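You operate a simulated robot arm through the tools that you are given. There is no shell and no other tool. Be economical: measure what you need, move in short steps, check, and stop when the job is done.

Carry out the task below with a simulated robot arm. There is one attempt and no reset: what you move stays moved.

TASK
Take the cover cap from the top of the steel table with one drawer and leave it on top of the pan there.
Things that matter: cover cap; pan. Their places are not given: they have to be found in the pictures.

It is judged by the outcome, as a careful person would: the job done as asked, and still so three seconds after it is handed in. It fails if anything else is knocked over, pushed out of place, dropped, spilled or broken.

THE ROBOT
A 6-joint arm with a two-finger parallel gripper, fixed in place. Base frame: the origin is at the foot of the arm, x ahead of it, y to its left, z up; the work surface is at about z = 0. Lengths are in mm, angles in degrees, forces in N, time in s.
With the tool pointing down near the work surface it reaches from about 180 to 460 mm from the base axis. Its first joint turns from -70.0 to 70.0 degrees. Payload 1.9 kg.
Tool frame: the origin (TCP) lies between the finger pads and is the grasp point; the fingertips stand 23 mm ahead of it; z points along the fingers, y is the line along which they close. The gripper opens to 94 mm. The fingers are 38 mm wide and 10 mm thick; the gripper's body (54 by 96 mm) begins 39 mm behind the TCP.
Orientation is that of the tool frame in the base frame, as a unit quaternion [x, y, z, w]. With the fingers straight down and closing along the base's y, the tool's x points along the base's -x, its y along +y and its z along -z.

THE INTERFACE
- The arm moves only by the tool drive_tool. Its argument "targets" is a list of rows, each a list of 7 numbers: the shift along the base's x, y, z in mm, then the turn, a rotation vector about the base's x, y, z in degrees, then the finger opening in mm, from 0 to 94. In form: [[x, y, z, rx, ry, rz, grip], ...]. A call has 1 to 8 rows; each row shifts and turns the commanded pose from where the row before left it. A row lasts 0.2 s, in which the tool goes at most 50 mm and 8.6 degrees; a call with a longer step from one row to the next is refused whole, and so is a gripper value outside its range. A pose out of reach is approached as far as the arm can. The call stops where the force on the tool passes 40 N (or 10 N more than at its start, if that is more) or the arm is blocked; 0.2 s more then pass. The fingers move at their own pace (about 108 mm/s each) and stop on an object; they squeeze with about 28 N. The grip force told is the motor's: it shows also when the fingers shut on nothing. Time passes only in rows, and 0.2 s behind the last, so rows that do not move let the fingers close. It gives the time, the measured TCP pose, the force on the tool (base axes), the opening and the grip force at its end, in the units of the frame above (readings bear some noise), and new pictures: "show" is both (left out), scene, wrist or none.
- Cameras (640 x 400 px; columns grow to the right, rows downward): "scene" is fixed at [27.2, 293, 434.5]; the picture's right is [-0.95, -0.30, 0.00], its down [-0.14, 0.45, -0.88] and it looks along [0.26, -0.84, -0.47] (base axes); focal length 371 px, centre (320, 200). "wrist" rides on the gripper at [-39, 0, -44] in the tool frame; the picture's right is [0.00, -1.00, 0.00], its down [0.97, 0.00, -0.24] and it looks along [0.24, 0.00, 0.97] (tool axes); focal length 218 px, centre (320, 200).
- pixel_to_xyz(camera, pixels): for up to 12 pixels [column, row] of the newest picture of that camera ("zoom" is the newest enlarged one), the place [x, y, z] in the base frame of the surface seen there, good to about 2 mm. No time passes.
- enlarge(camera, box): a new picture of the part [left, top, right, bottom] of that camera's present view, enlarged. No time passes.
- finish_job(): hands the job in; it is judged then, once.

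Work in short steps. Measure before you move; look again where a grasp or a placing could have gone wrong, and mend it. You have 60 turns and 100 pictures in all, the two below and enlarged ones among them. Open the gripper and draw the arm clear of the work before you hand the job in, unless the task says otherwise; then end with one line.

The tools are called after ">>>" by a JSON object that holds its "api" and its "payload". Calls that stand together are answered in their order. drive_tool: Moves the arm, as the interface text tells. Its arguments: {"type":"object","properties":{"targets":{"type":"array"},"show":{"type":"string","enum":["both","scene","wrist","none"]}},"required":["targets"]} The other tools are called the same way: pixel_to_xyz (camera, pixels) gives the place of the surface under pixels of a picture; enlarge (camera, box) takes an enlarged picture of a part of a camera's view; finish_job () hands the job in.

At the start:

```text
clock: 0.0
tcp_pos: [209.9, -279.8, 276.3]
ee_rot: [0.0, 1.0, 0.0, 0.001]
wrist_force: [-0.7, 0.0, 0.3]
width: 94.1
grip_force: 0.0
```

scene: 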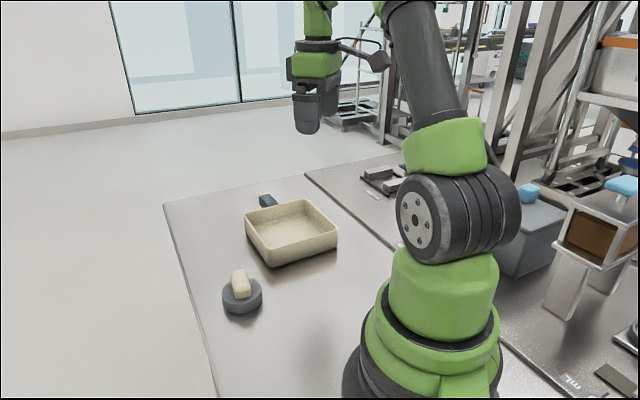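
wrist: 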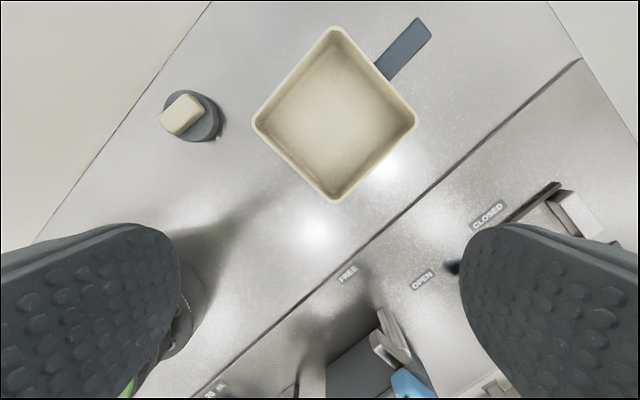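

The scene shows a square pan at (290,230) and a round grey thing with a cream block at (242,292). I'll look at these closely and measure them.

>>> {"api": "enlarge", "payload": {"camera": "scene", "box": [190, 180, 350, 330]}}

>>> {"api": "enlarge", "payload": {"camera": "scene", "box": [460, 150, 640, 400]}}

>>> {"api": "pixel_to_xyz", "payload": {"camera": "wrist", "pixels": [[182, 115], [165, 122], [196, 102], [210, 125], [335, 110], [335, 28], [255, 123], [415, 123], [335, 200], [240, 100], [405, 48], [190, 140]]}}

>>> {"api": "pixel_to_xyz", "payload": {"camera": "scene", "pixels": [[238, 272], [240, 285], [228, 297], [255, 290], [242, 305], [285, 230], [245, 214], [304, 200], [337, 235], [270, 265], [215, 330], [242, 313]]}}

```text
2.67 times, centred on (270, 255) of scene
```

zoom: 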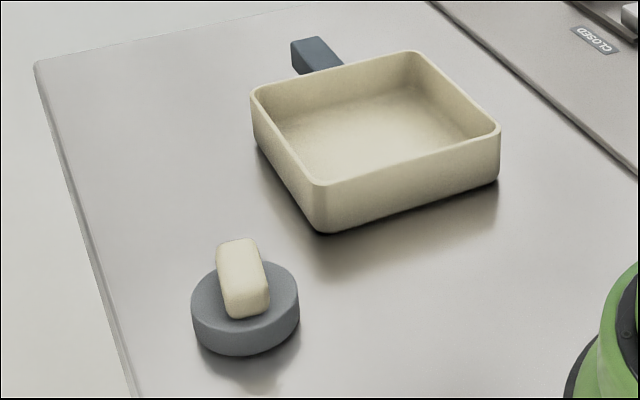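

```text
1.60 times, centred on (550, 275) of scene
```

zoom: 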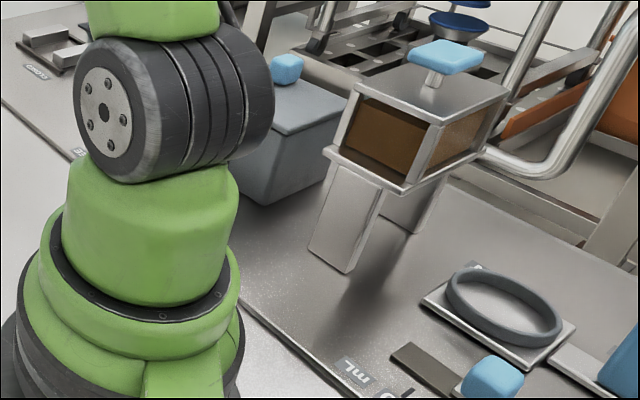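

```text
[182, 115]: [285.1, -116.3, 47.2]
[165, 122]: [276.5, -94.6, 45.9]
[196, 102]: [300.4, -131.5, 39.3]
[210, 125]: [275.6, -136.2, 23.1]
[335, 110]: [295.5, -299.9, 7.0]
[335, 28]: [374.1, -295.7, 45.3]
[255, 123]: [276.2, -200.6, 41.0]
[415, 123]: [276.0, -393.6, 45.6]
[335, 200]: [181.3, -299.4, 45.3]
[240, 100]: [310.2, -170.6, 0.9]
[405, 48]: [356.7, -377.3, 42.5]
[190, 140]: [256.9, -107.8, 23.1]
```

```text
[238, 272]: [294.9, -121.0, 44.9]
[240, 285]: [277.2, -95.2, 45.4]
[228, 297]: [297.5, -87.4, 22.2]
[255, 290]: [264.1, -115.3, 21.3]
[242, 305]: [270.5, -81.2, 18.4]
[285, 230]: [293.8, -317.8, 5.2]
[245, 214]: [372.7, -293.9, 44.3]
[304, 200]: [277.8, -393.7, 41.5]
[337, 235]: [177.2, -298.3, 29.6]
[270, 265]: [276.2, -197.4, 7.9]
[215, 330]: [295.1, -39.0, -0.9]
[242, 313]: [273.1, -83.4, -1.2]
```

The grey disc with a cream grip looks like a knobbed cap. I'll check it from above and look over the rest of the wrist view for any other cap.

>>> {"api": "enlarge", "payload": {"camera": "wrist", "box": [140, 70, 260, 160]}}

>>> {"api": "enlarge", "payload": {"camera": "wrist", "box": [140, 200, 520, 400]}}

```text
4.44 times, centred on (200, 115) of wrist
```

zoom: 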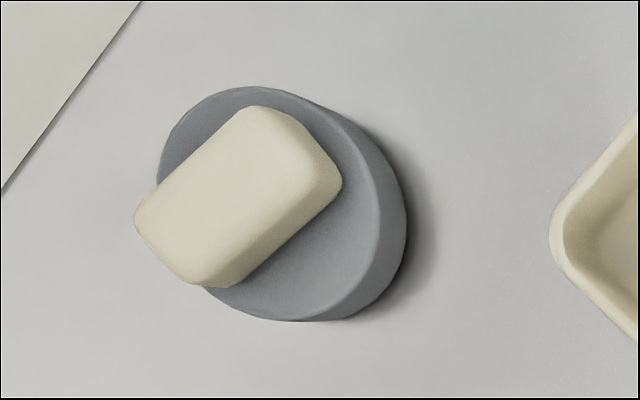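

```text
1.68 times, centred on (330, 300) of wrist
```

zoom: 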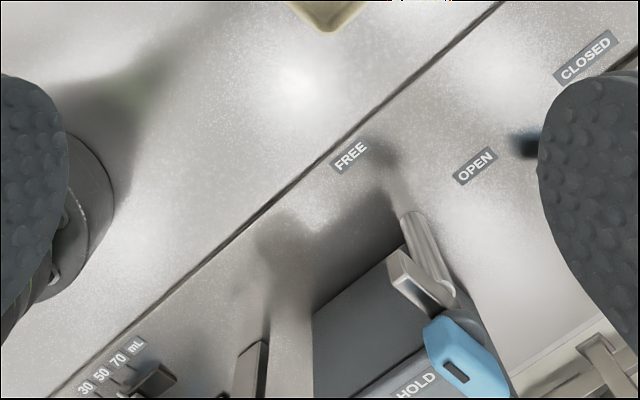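

The cap is the grey disc with a cream bar knob, with its top at z≈46 near (286,-113) and its long axis about -57° from x. I'll move above it and turn the jaws across the bar.

>>> {"api": "drive_tool", "payload": {"targets": [[10.7, 24, -18, 0, 0, -8.14, 94], [10.7, 24, -18, 0, 0, -8.14, 94], [10.7, 24, -18, 0, 0, -8.14, 94], [10.7, 24, -18, 0, 0, -8.14, 94], [10.7, 24, -18, 0, 0, -8.14, 94], [10.7, 24, -18, 0, 0, -8.14, 94], [10.7, 24, -18, 0, 0, -8.14, 94], [0, 0, 0, 0, 0, 0, 94]]}}

```text
clock: 1.8
tcp_pos: [285.2, -111.9, 151.1]
ee_rot: [0.477, 0.879, 0.0, 0.001]
wrist_force: [0.7, 0.8, 0.6]
width: 94.1
grip_force: 0.0
```

scene: 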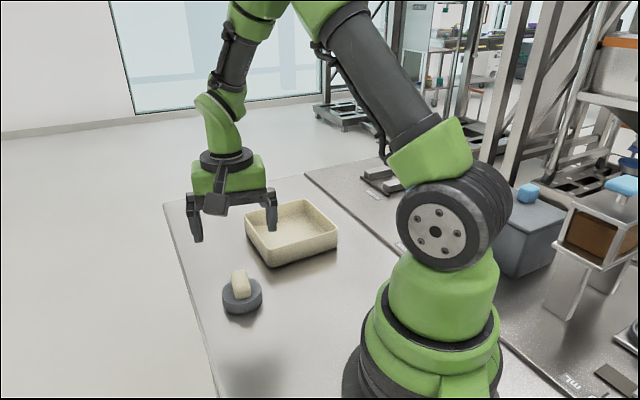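
wrist: 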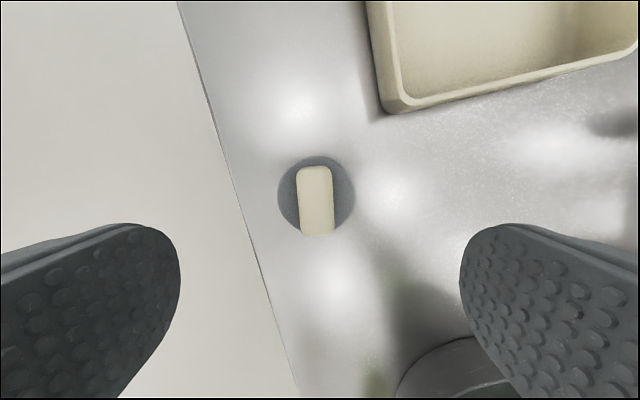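

The bar now lies at (316,200) with its long axis nearly vertical in the image, so the jaws close across it. I'll measure its edges.

>>> {"api": "pixel_to_xyz", "payload": {"camera": "wrist", "pixels": [[315, 172], [318, 225], [301, 200], [330, 200], [316, 200], [283, 200], [349, 200], [317, 160], [301, 175], [303, 225], [330, 172], [332, 225]]}}

>>> {"api": "enlarge", "payload": {"camera": "wrist", "box": [260, 145, 375, 250]}}

```text
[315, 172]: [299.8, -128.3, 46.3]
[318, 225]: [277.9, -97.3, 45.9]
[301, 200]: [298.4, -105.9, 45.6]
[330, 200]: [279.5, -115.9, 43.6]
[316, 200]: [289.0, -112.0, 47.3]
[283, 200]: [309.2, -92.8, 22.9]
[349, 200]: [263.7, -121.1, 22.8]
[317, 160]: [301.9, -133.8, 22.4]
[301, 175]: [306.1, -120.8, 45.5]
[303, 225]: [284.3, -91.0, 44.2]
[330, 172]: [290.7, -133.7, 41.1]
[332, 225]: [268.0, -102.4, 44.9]
```

```text
3.81 times, centred on (318, 198) of wrist
```

zoom: 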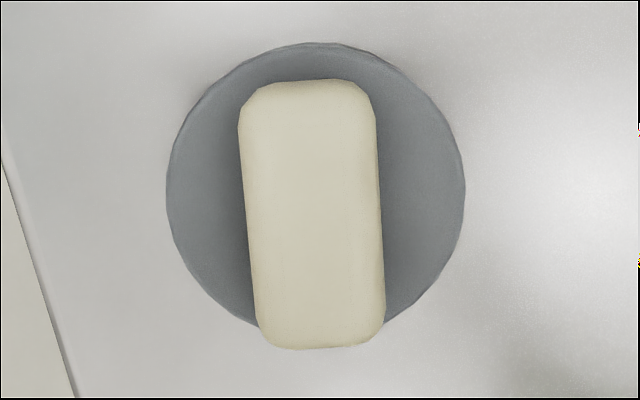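

Bar centre is (288,-112), about 24 mm wide, with its axis about 3° off the jaws. I'll turn +3° and go down so the tips stop just above the disc top (z≈23).

>>> {"api": "drive_tool", "payload": {"targets": [[2.5, 0, -30, 0, 0, 3, 70], [0, 0, -30, 0, 0, 0, 60], [0, 0, -25, 0, 0, 0, 60], [0, 0, -15, 0, 0, 0, 60], [0, 0, 0, 0, 0, 0, 60]]}}

```text
clock: 3.0
tcp_pos: [287.4, -112.6, 51.2]
ee_rot: [0.454, 0.891, 0.0, 0.0]
wrist_force: [0.9, -0.6, 0.6]
width: 59.8
grip_force: 0.0
```

scene: 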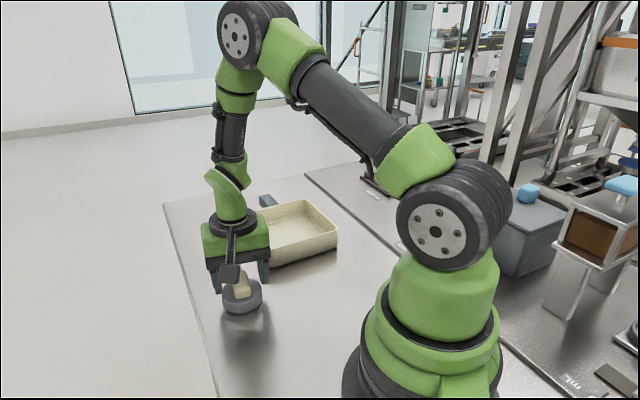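
wrist: 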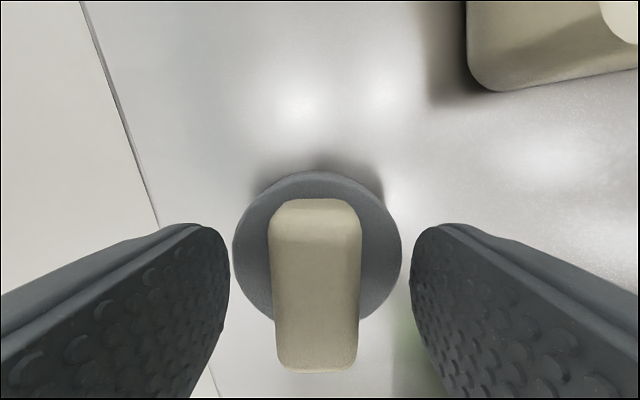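

The jaws straddle the bar evenly, so I'll close with short waits, then lift.

>>> {"api": "drive_tool", "payload": {"targets": [[0, 0, 0, 0, 0, 0, 30], [0, 0, 0, 0, 0, 0, 0], [0, 0, 0, 0, 0, 0, 0], [0, 0, 0, 0, 0, 0, 0]], "show": "none"}}

>>> {"api": "drive_tool", "payload": {"targets": [[0, 0, 15, 0, 0, 0, 0], [0, 0, 25, 0, 0, 0, 0], [0, 0, 30, 0, 0, 0, 0], [0, 0, 20, 0, 0, 0, 0]]}}

```text
clock: 4.0
tcp_pos: [286.6, -112.8, 50.6]
ee_rot: [0.453, 0.891, 0.0, 0.0]
wrist_force: [0.2, 0.2, 0.2]
width: 25.6
grip_force: 28.3
```

```text
clock: 5.0
tcp_pos: [287.7, -113.4, 141.0]
ee_rot: [0.454, 0.891, 0.0, 0.001]
wrist_force: [-0.5, -0.2, 0.0]
width: 0.2
grip_force: 28.0
```

scene: 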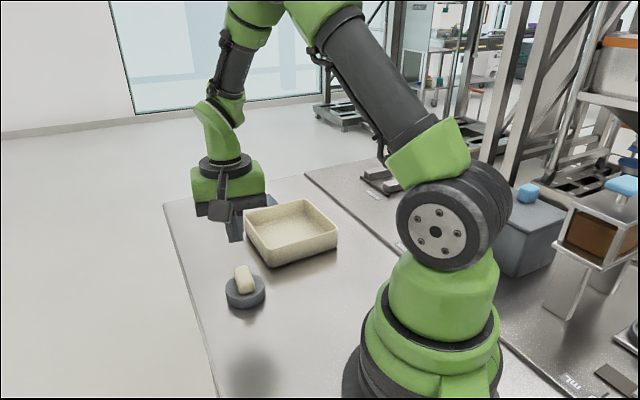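
wrist: 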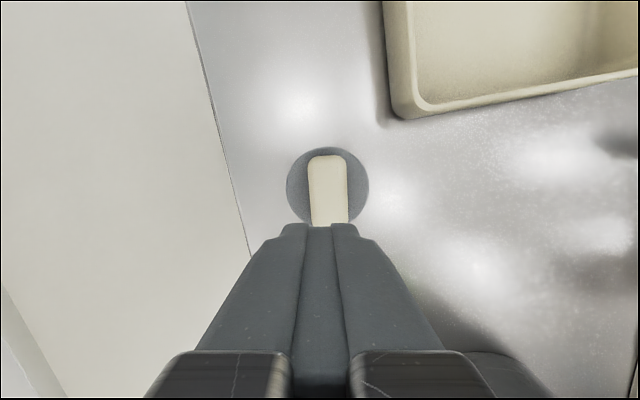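

The grip slipped off the knob: the opening now reads 0.2, and the cap is still standing at scene (244,290), shifted slightly. I'll look at its shape and measure again.

>>> {"api": "drive_tool", "payload": {"targets": [[0, 0, 10, 0, 0, 0, 50], [0, 0, 0, 0, 0, 0, 94], [0, 0, 0, 0, 0, 0, 94]], "show": "wrist"}}

>>> {"api": "enlarge", "payload": {"camera": "scene", "box": [205, 255, 285, 320]}}

>>> {"api": "enlarge", "payload": {"camera": "wrist", "box": [260, 130, 390, 240]}}

```text
clock: 5.8
tcp_pos: [285.8, -111.7, 151.6]
ee_rot: [0.454, 0.891, 0.0, 0.002]
wrist_force: [0.1, 0.4, 0.0]
width: 93.9
grip_force: 0.1
```

wrist: 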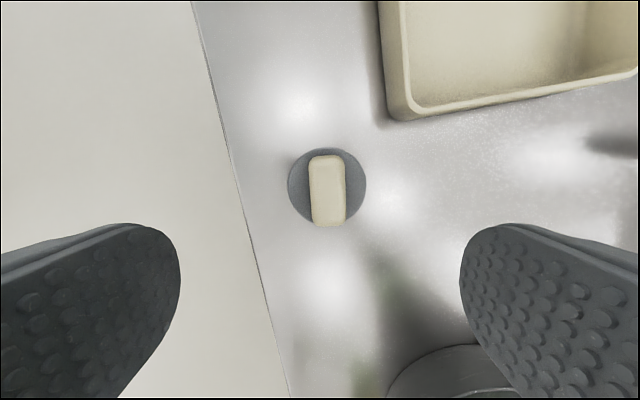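

```text
6.15 times, centred on (245, 288) of scene
```

zoom: 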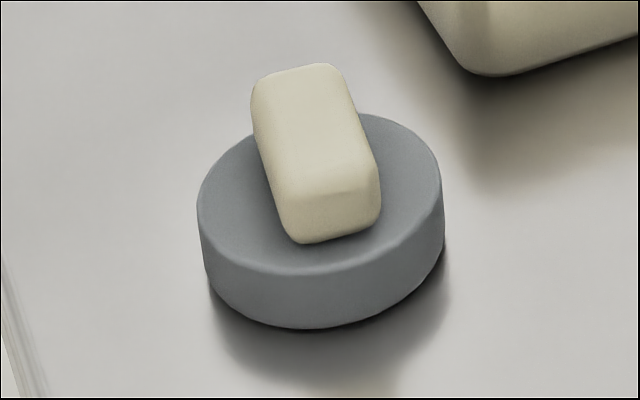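

```text
3.64 times, centred on (325, 185) of wrist
```

zoom: 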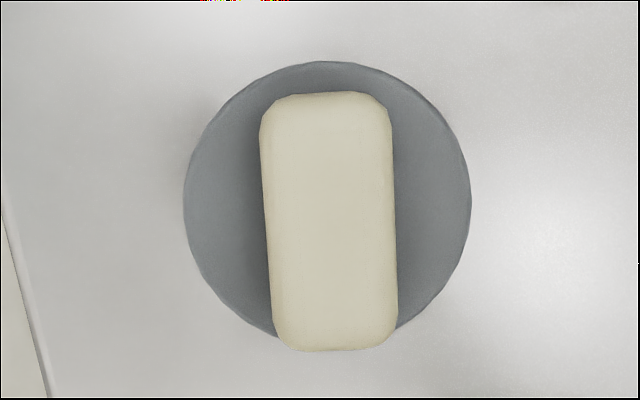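

The knob is rounded and I only had its upper part. The disc (about 55 mm wide, 22 mm tall) gives a better full-height grip with its weight centred, so I'll measure it.

>>> {"api": "pixel_to_xyz", "payload": {"camera": "wrist", "pixels": [[290, 185], [364, 185], [326, 150], [300, 160], [352, 160], [297, 208], [357, 208], [327, 158], [329, 222], [327, 190], [310, 185], [344, 190]]}}

```text
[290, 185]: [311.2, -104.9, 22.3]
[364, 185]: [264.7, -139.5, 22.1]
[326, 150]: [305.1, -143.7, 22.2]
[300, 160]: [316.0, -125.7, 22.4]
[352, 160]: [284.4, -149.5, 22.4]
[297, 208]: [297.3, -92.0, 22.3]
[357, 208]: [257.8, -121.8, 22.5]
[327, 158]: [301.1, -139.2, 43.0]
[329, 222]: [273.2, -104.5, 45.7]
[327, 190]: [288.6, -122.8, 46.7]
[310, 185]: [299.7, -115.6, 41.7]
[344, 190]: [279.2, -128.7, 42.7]
```

Disc centre is (288,-122) with a diameter of about 59 mm. I'll go down around the disc with the jaws fully open, tips ending about 4 mm above the table.

>>> {"api": "drive_tool", "payload": {"targets": [[1.5, -10, -30, 0, 0, 0, 94], [0, 0, -35, 0, 0, 0, 94], [0, 0, -30, 0, 0, 0, 94], [0, 0, -20, 0, 0, 0, 94], [0, 0, -9, 0, 0, 0, 94], [0, 0, 0, 0, 0, 0, 94]]}}

```text
clock: 7.2
tcp_pos: [289.0, -122.4, 27.8]
ee_rot: [0.454, 0.891, -0.001, 0.001]
wrist_force: [0.0, 0.4, 0.2]
width: 94.1
grip_force: 0.1
```

scene: 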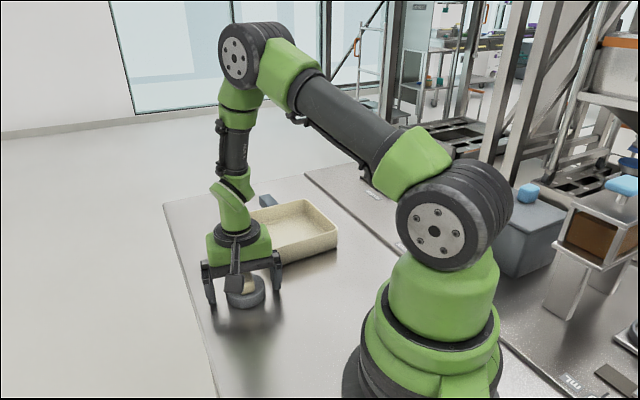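
wrist: 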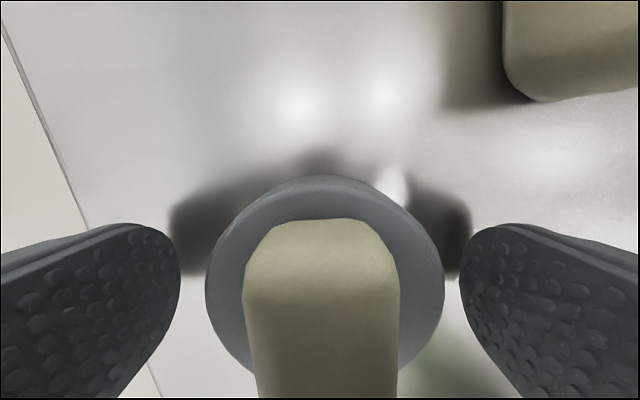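

Centred. I'll close on the disc, then lift slowly by a little to test the grip.

>>> {"api": "drive_tool", "payload": {"targets": [[0, 0, 0, 0, 0, 0, 65], [0, 0, 0, 0, 0, 0, 30], [0, 0, 0, 0, 0, 0, 30], [0, 0, 0, 0, 0, 0, 30], [0, 0, 2, 0, 0, 0, 30], [0, 0, 4, 0, 0, 0, 30], [0, 0, 4, 0, 0, 0, 30], [0, 0, 0, 0, 0, 0, 30]]}}

```text
clock: 9.0
tcp_pos: [288.5, -121.9, 36.9]
ee_rot: [0.453, 0.891, 0.0, 0.001]
wrist_force: [-0.2, 0.4, -0.8]
width: 60.9
grip_force: 27.8
```

scene: 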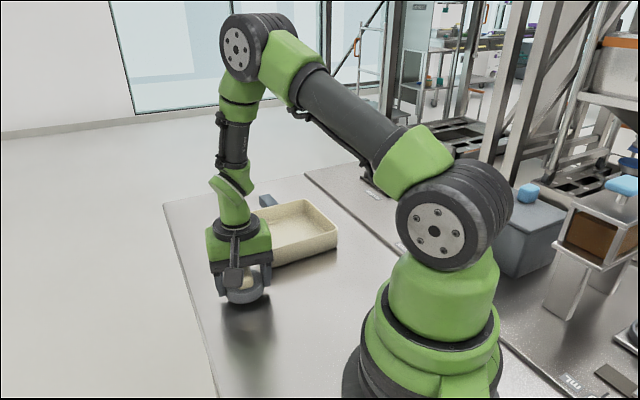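
wrist: 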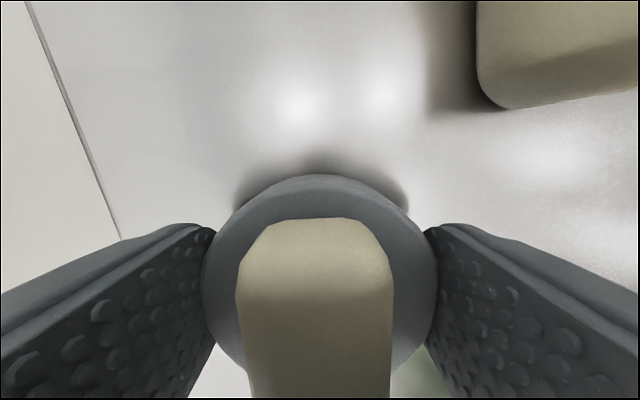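

The cap came up with the jaws: it holds the same place in the wrist view while the table recedes. I'll keep lifting gently to clear the pan rim (z 45).

>>> {"api": "drive_tool", "payload": {"targets": [[0, 0, 5, 0, 0, 0, 30], [0, 0, 10, 0, 0, 0, 30], [0, 0, 12, 0, 0, 0, 30], [0, 0, 12, 0, 0, 0, 30], [0, 0, 12, 0, 0, 0, 30], [0, 0, 10, 0, 0, 0, 30], [0, 0, 5, 0, 0, 0, 30], [0, 0, 0, 0, 0, 0, 30]]}}

>>> {"api": "enlarge", "payload": {"camera": "scene", "box": [180, 180, 350, 310]}}

```text
clock: 10.8
tcp_pos: [287.9, -120.9, 103.4]
ee_rot: [0.454, 0.891, 0.0, 0.0]
wrist_force: [0.5, 0.0, -1.5]
width: 60.8
grip_force: 28.2
```

scene: 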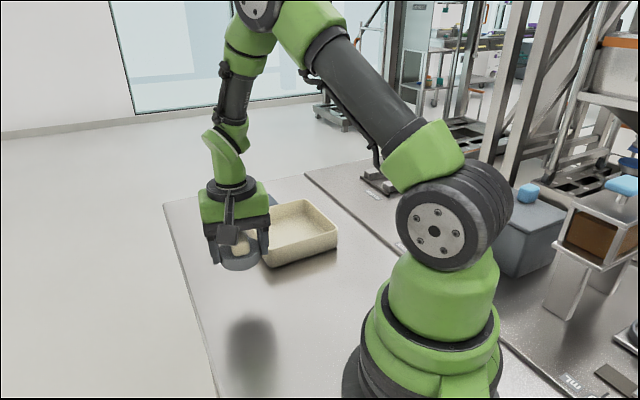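
wrist: 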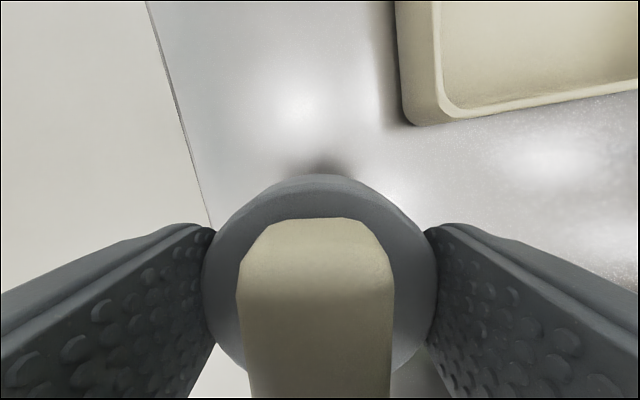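

```text
3.08 times, centred on (265, 245) of scene
```

zoom: 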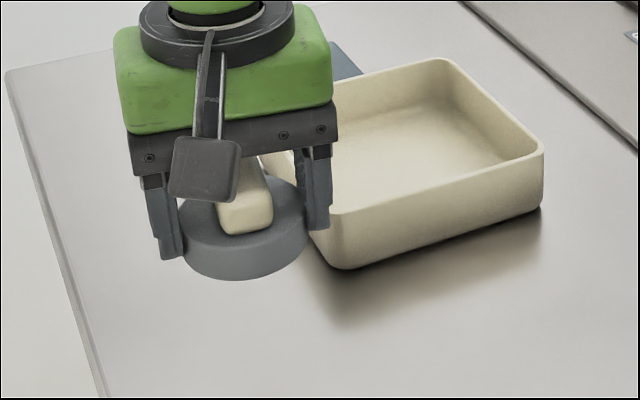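

The grip is firm, with the cap level and its underside at about z 76. I'll carry it to the pan centre, about (277,-297), aligning the jaws with the pan sides by turning +9°.

>>> {"api": "drive_tool", "payload": {"targets": [[-0.6, -12, 0, 0, 0, 1, 30], [-1.5, -24, 0, 0, 0, 1.5, 30], [-1.8, -28, 0, 0, 0, 1.5, 30], [-1.8, -28, 0, 0, 0, 1.5, 30], [-1.8, -28, 0, 0, 0, 1.5, 30], [-1.8, -28, 0, 0, 0, 1, 30], [-1.2, -19, 0, 0, 0, 1, 30], [-0.5, -9, 0, 0, 0, 0, 30]], "show": "none"}}

>>> {"api": "drive_tool", "payload": {"targets": [[0, 0, 0, 0, 0, 0, 30]]}}

```text
clock: 12.6
tcp_pos: [277.6, -299.2, 101.7]
ee_rot: [0.383, 0.924, 0.0, 0.001]
wrist_force: [0.3, -0.8, -0.4]
width: 60.5
grip_force: 27.7
```

```text
clock: 13.0
tcp_pos: [277.8, -298.5, 104.0]
ee_rot: [0.382, 0.924, 0.0, 0.001]
wrist_force: [-0.5, -0.2, 0.1]
width: 60.4
grip_force: 27.8
```

scene: 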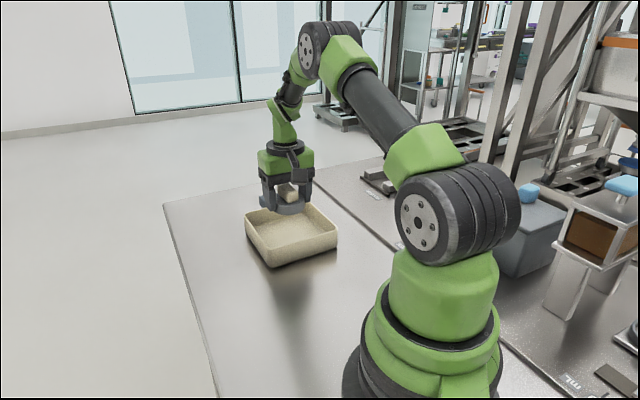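
wrist: 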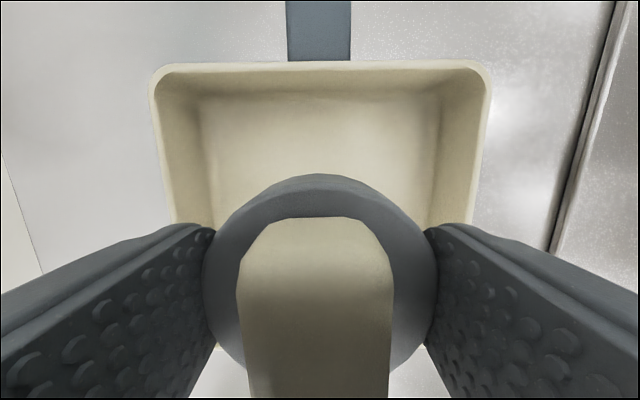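

The cap is centred over the pan and aligned with its walls. I'll lower it into the pan, stopping a little above the floor (contact expected near TCP z≈34).

>>> {"api": "drive_tool", "payload": {"targets": [[0, 0, -8, 0, 0, 0, 30], [0, 0, -14, 0, 0, 0, 30], [0, 0, -14, 0, 0, 0, 30], [0, 0, -14, 0, 0, 0, 30], [0, 0, -10, 0, 0, 0, 30], [0, 0, -4, 0, 0, 0, 30], [0, 0, 0, 0, 0, 0, 30]]}}

>>> {"api": "enlarge", "payload": {"camera": "scene", "box": [220, 150, 360, 280]}}

```text
clock: 14.6
tcp_pos: [278.3, -298.0, 39.6]
ee_rot: [0.383, 0.924, 0.0, 0.001]
wrist_force: [0.0, 0.0, -1.3]
width: 60.0
grip_force: 28.0
```

scene: 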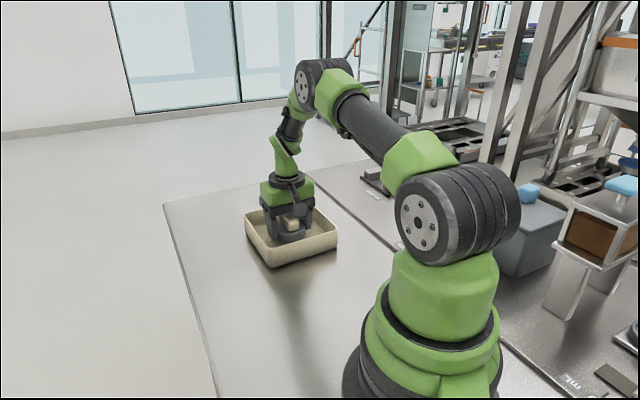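
wrist: 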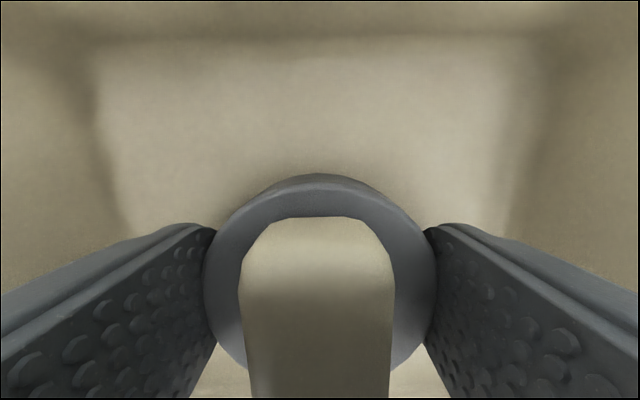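

```text
3.08 times, centred on (290, 215) of scene
```

zoom: 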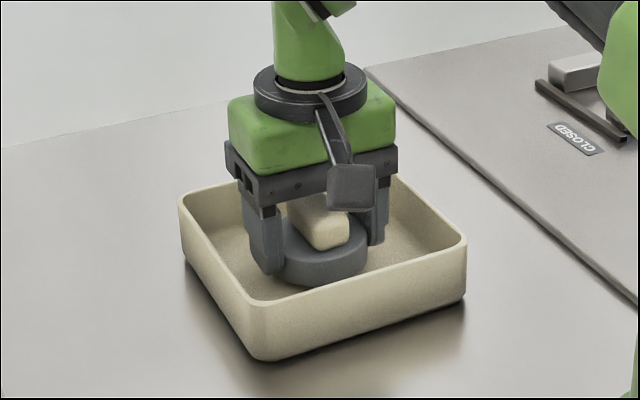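

Still about 5 mm above the floor, with no contact force. I'll creep down and watch the force.

>>> {"api": "drive_tool", "payload": {"targets": [[0, 0, -1.5, 0, 0, 0, 30], [0, 0, -1.5, 0, 0, 0, 30], [0, 0, -1, 0, 0, 0, 30], [0, 0, 0, 0, 0, 0, 30]], "show": "none"}}

```text
clock: 15.6
tcp_pos: [277.6, -298.3, 33.6]
ee_rot: [0.383, 0.924, -0.001, 0.0]
wrist_force: [-0.1, 0.0, -0.3]
width: 60.1
grip_force: 28.1
```

>>> {"api": "drive_tool", "payload": {"targets": [[0, 0, -1, 0, 0, 0, 30], [0, 0, -1, 0, 0, 0, 30], [0, 0, 0, 0, 0, 0, 30]], "show": "wrist"}}

```text
clock: 16.4
tcp_pos: [278.3, -298.2, 33.9]
ee_rot: [0.382, 0.924, 0.0, 0.001]
wrist_force: [-3.3, 2.8, 14.9]
width: 59.8
grip_force: 28.1
```

wrist: 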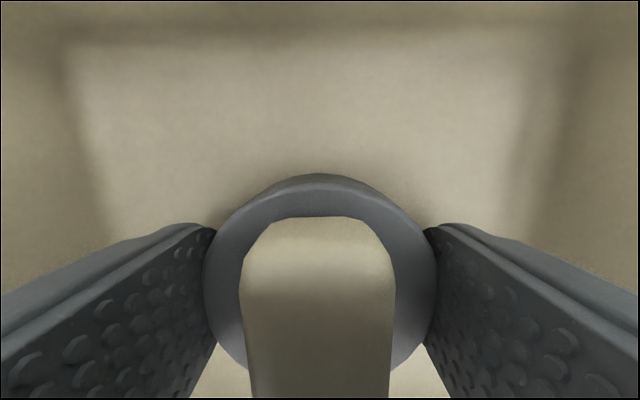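

A contact force of 15 N shows the cap is on the pan floor. I'll ease off 1 mm, open gently to 80 mm (inside the walls) and rise straight up.

>>> {"api": "drive_tool", "payload": {"targets": [[0, 0, 1, 0, 0, 0, 30], [0, 0, 0, 0, 0, 0, 68], [0, 0, 0, 0, 0, 0, 78], [0, 0, 0, 0, 0, 0, 78]]}}

```text
clock: 17.4
tcp_pos: [277.4, -298.2, 34.1]
ee_rot: [0.383, 0.924, 0.0, 0.0]
wrist_force: [0.9, -0.1, 0.7]
width: 77.8
grip_force: 0.1
```

scene: 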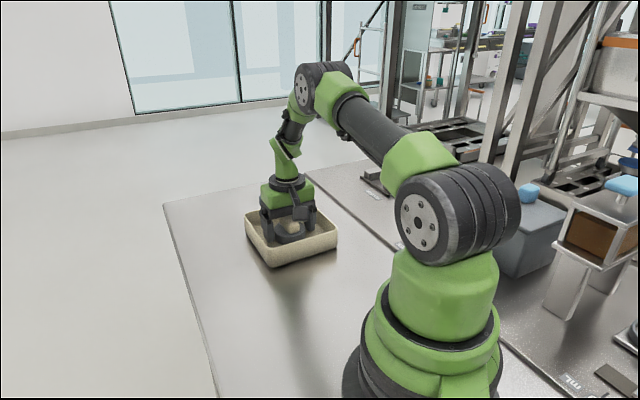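
wrist: 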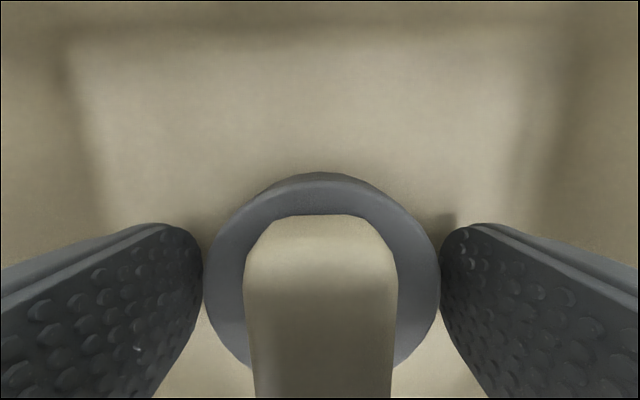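

The jaws are free of the disc and the cap stays put. I'll rise clear.

>>> {"api": "drive_tool", "payload": {"targets": [[0, 0, 10, 0, 0, 0, 78], [0, 0, 25, 0, 0, 0, 78], [0, 0, 40, 0, 0, 0, 78], [0, 0, 45, 0, 0, 0, 78], [0, 0, 45, 0, 0, 0, 78], [0, 0, 35, 0, 0, 0, 78], [0, 0, 0, 0, 0, 0, 78]]}}

>>> {"api": "enlarge", "payload": {"camera": "scene", "box": [190, 170, 350, 300]}}

```text
clock: 19.0
tcp_pos: [275.9, -298.3, 234.7]
ee_rot: [0.383, 0.924, 0.0, 0.0]
wrist_force: [0.0, 0.2, 0.0]
width: 78.2
grip_force: 0.0
```

scene: 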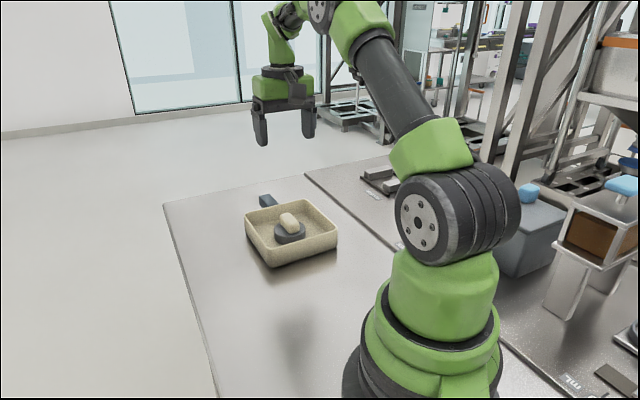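
wrist: 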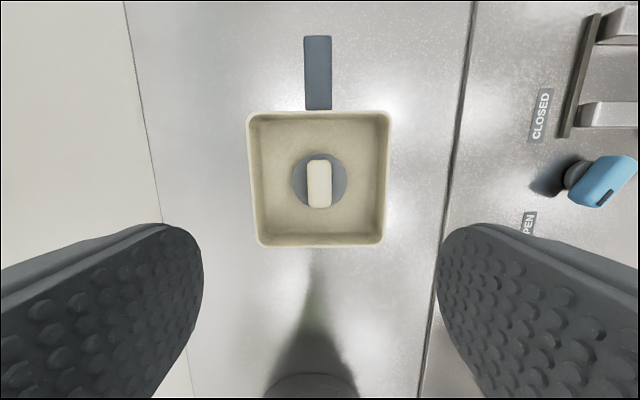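

```text
3.08 times, centred on (270, 235) of scene
```

zoom: 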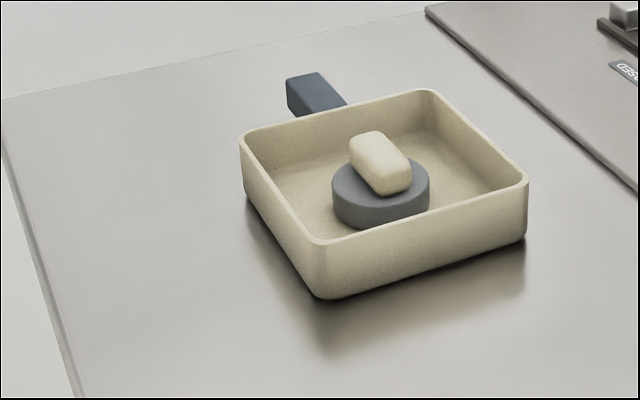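

The cap stands upright in the middle of the pan, the pan has not moved, and the arm is clear, so I'm handing the job in.

>>> {"api": "finish_job", "payload": {}}

```text
The job is handed in.
```

The cover cap is resting upright on the pan's floor, because it is too small to span the rim; my first grip slipped and nudged the cap about 10 mm, and nothing else was moved.
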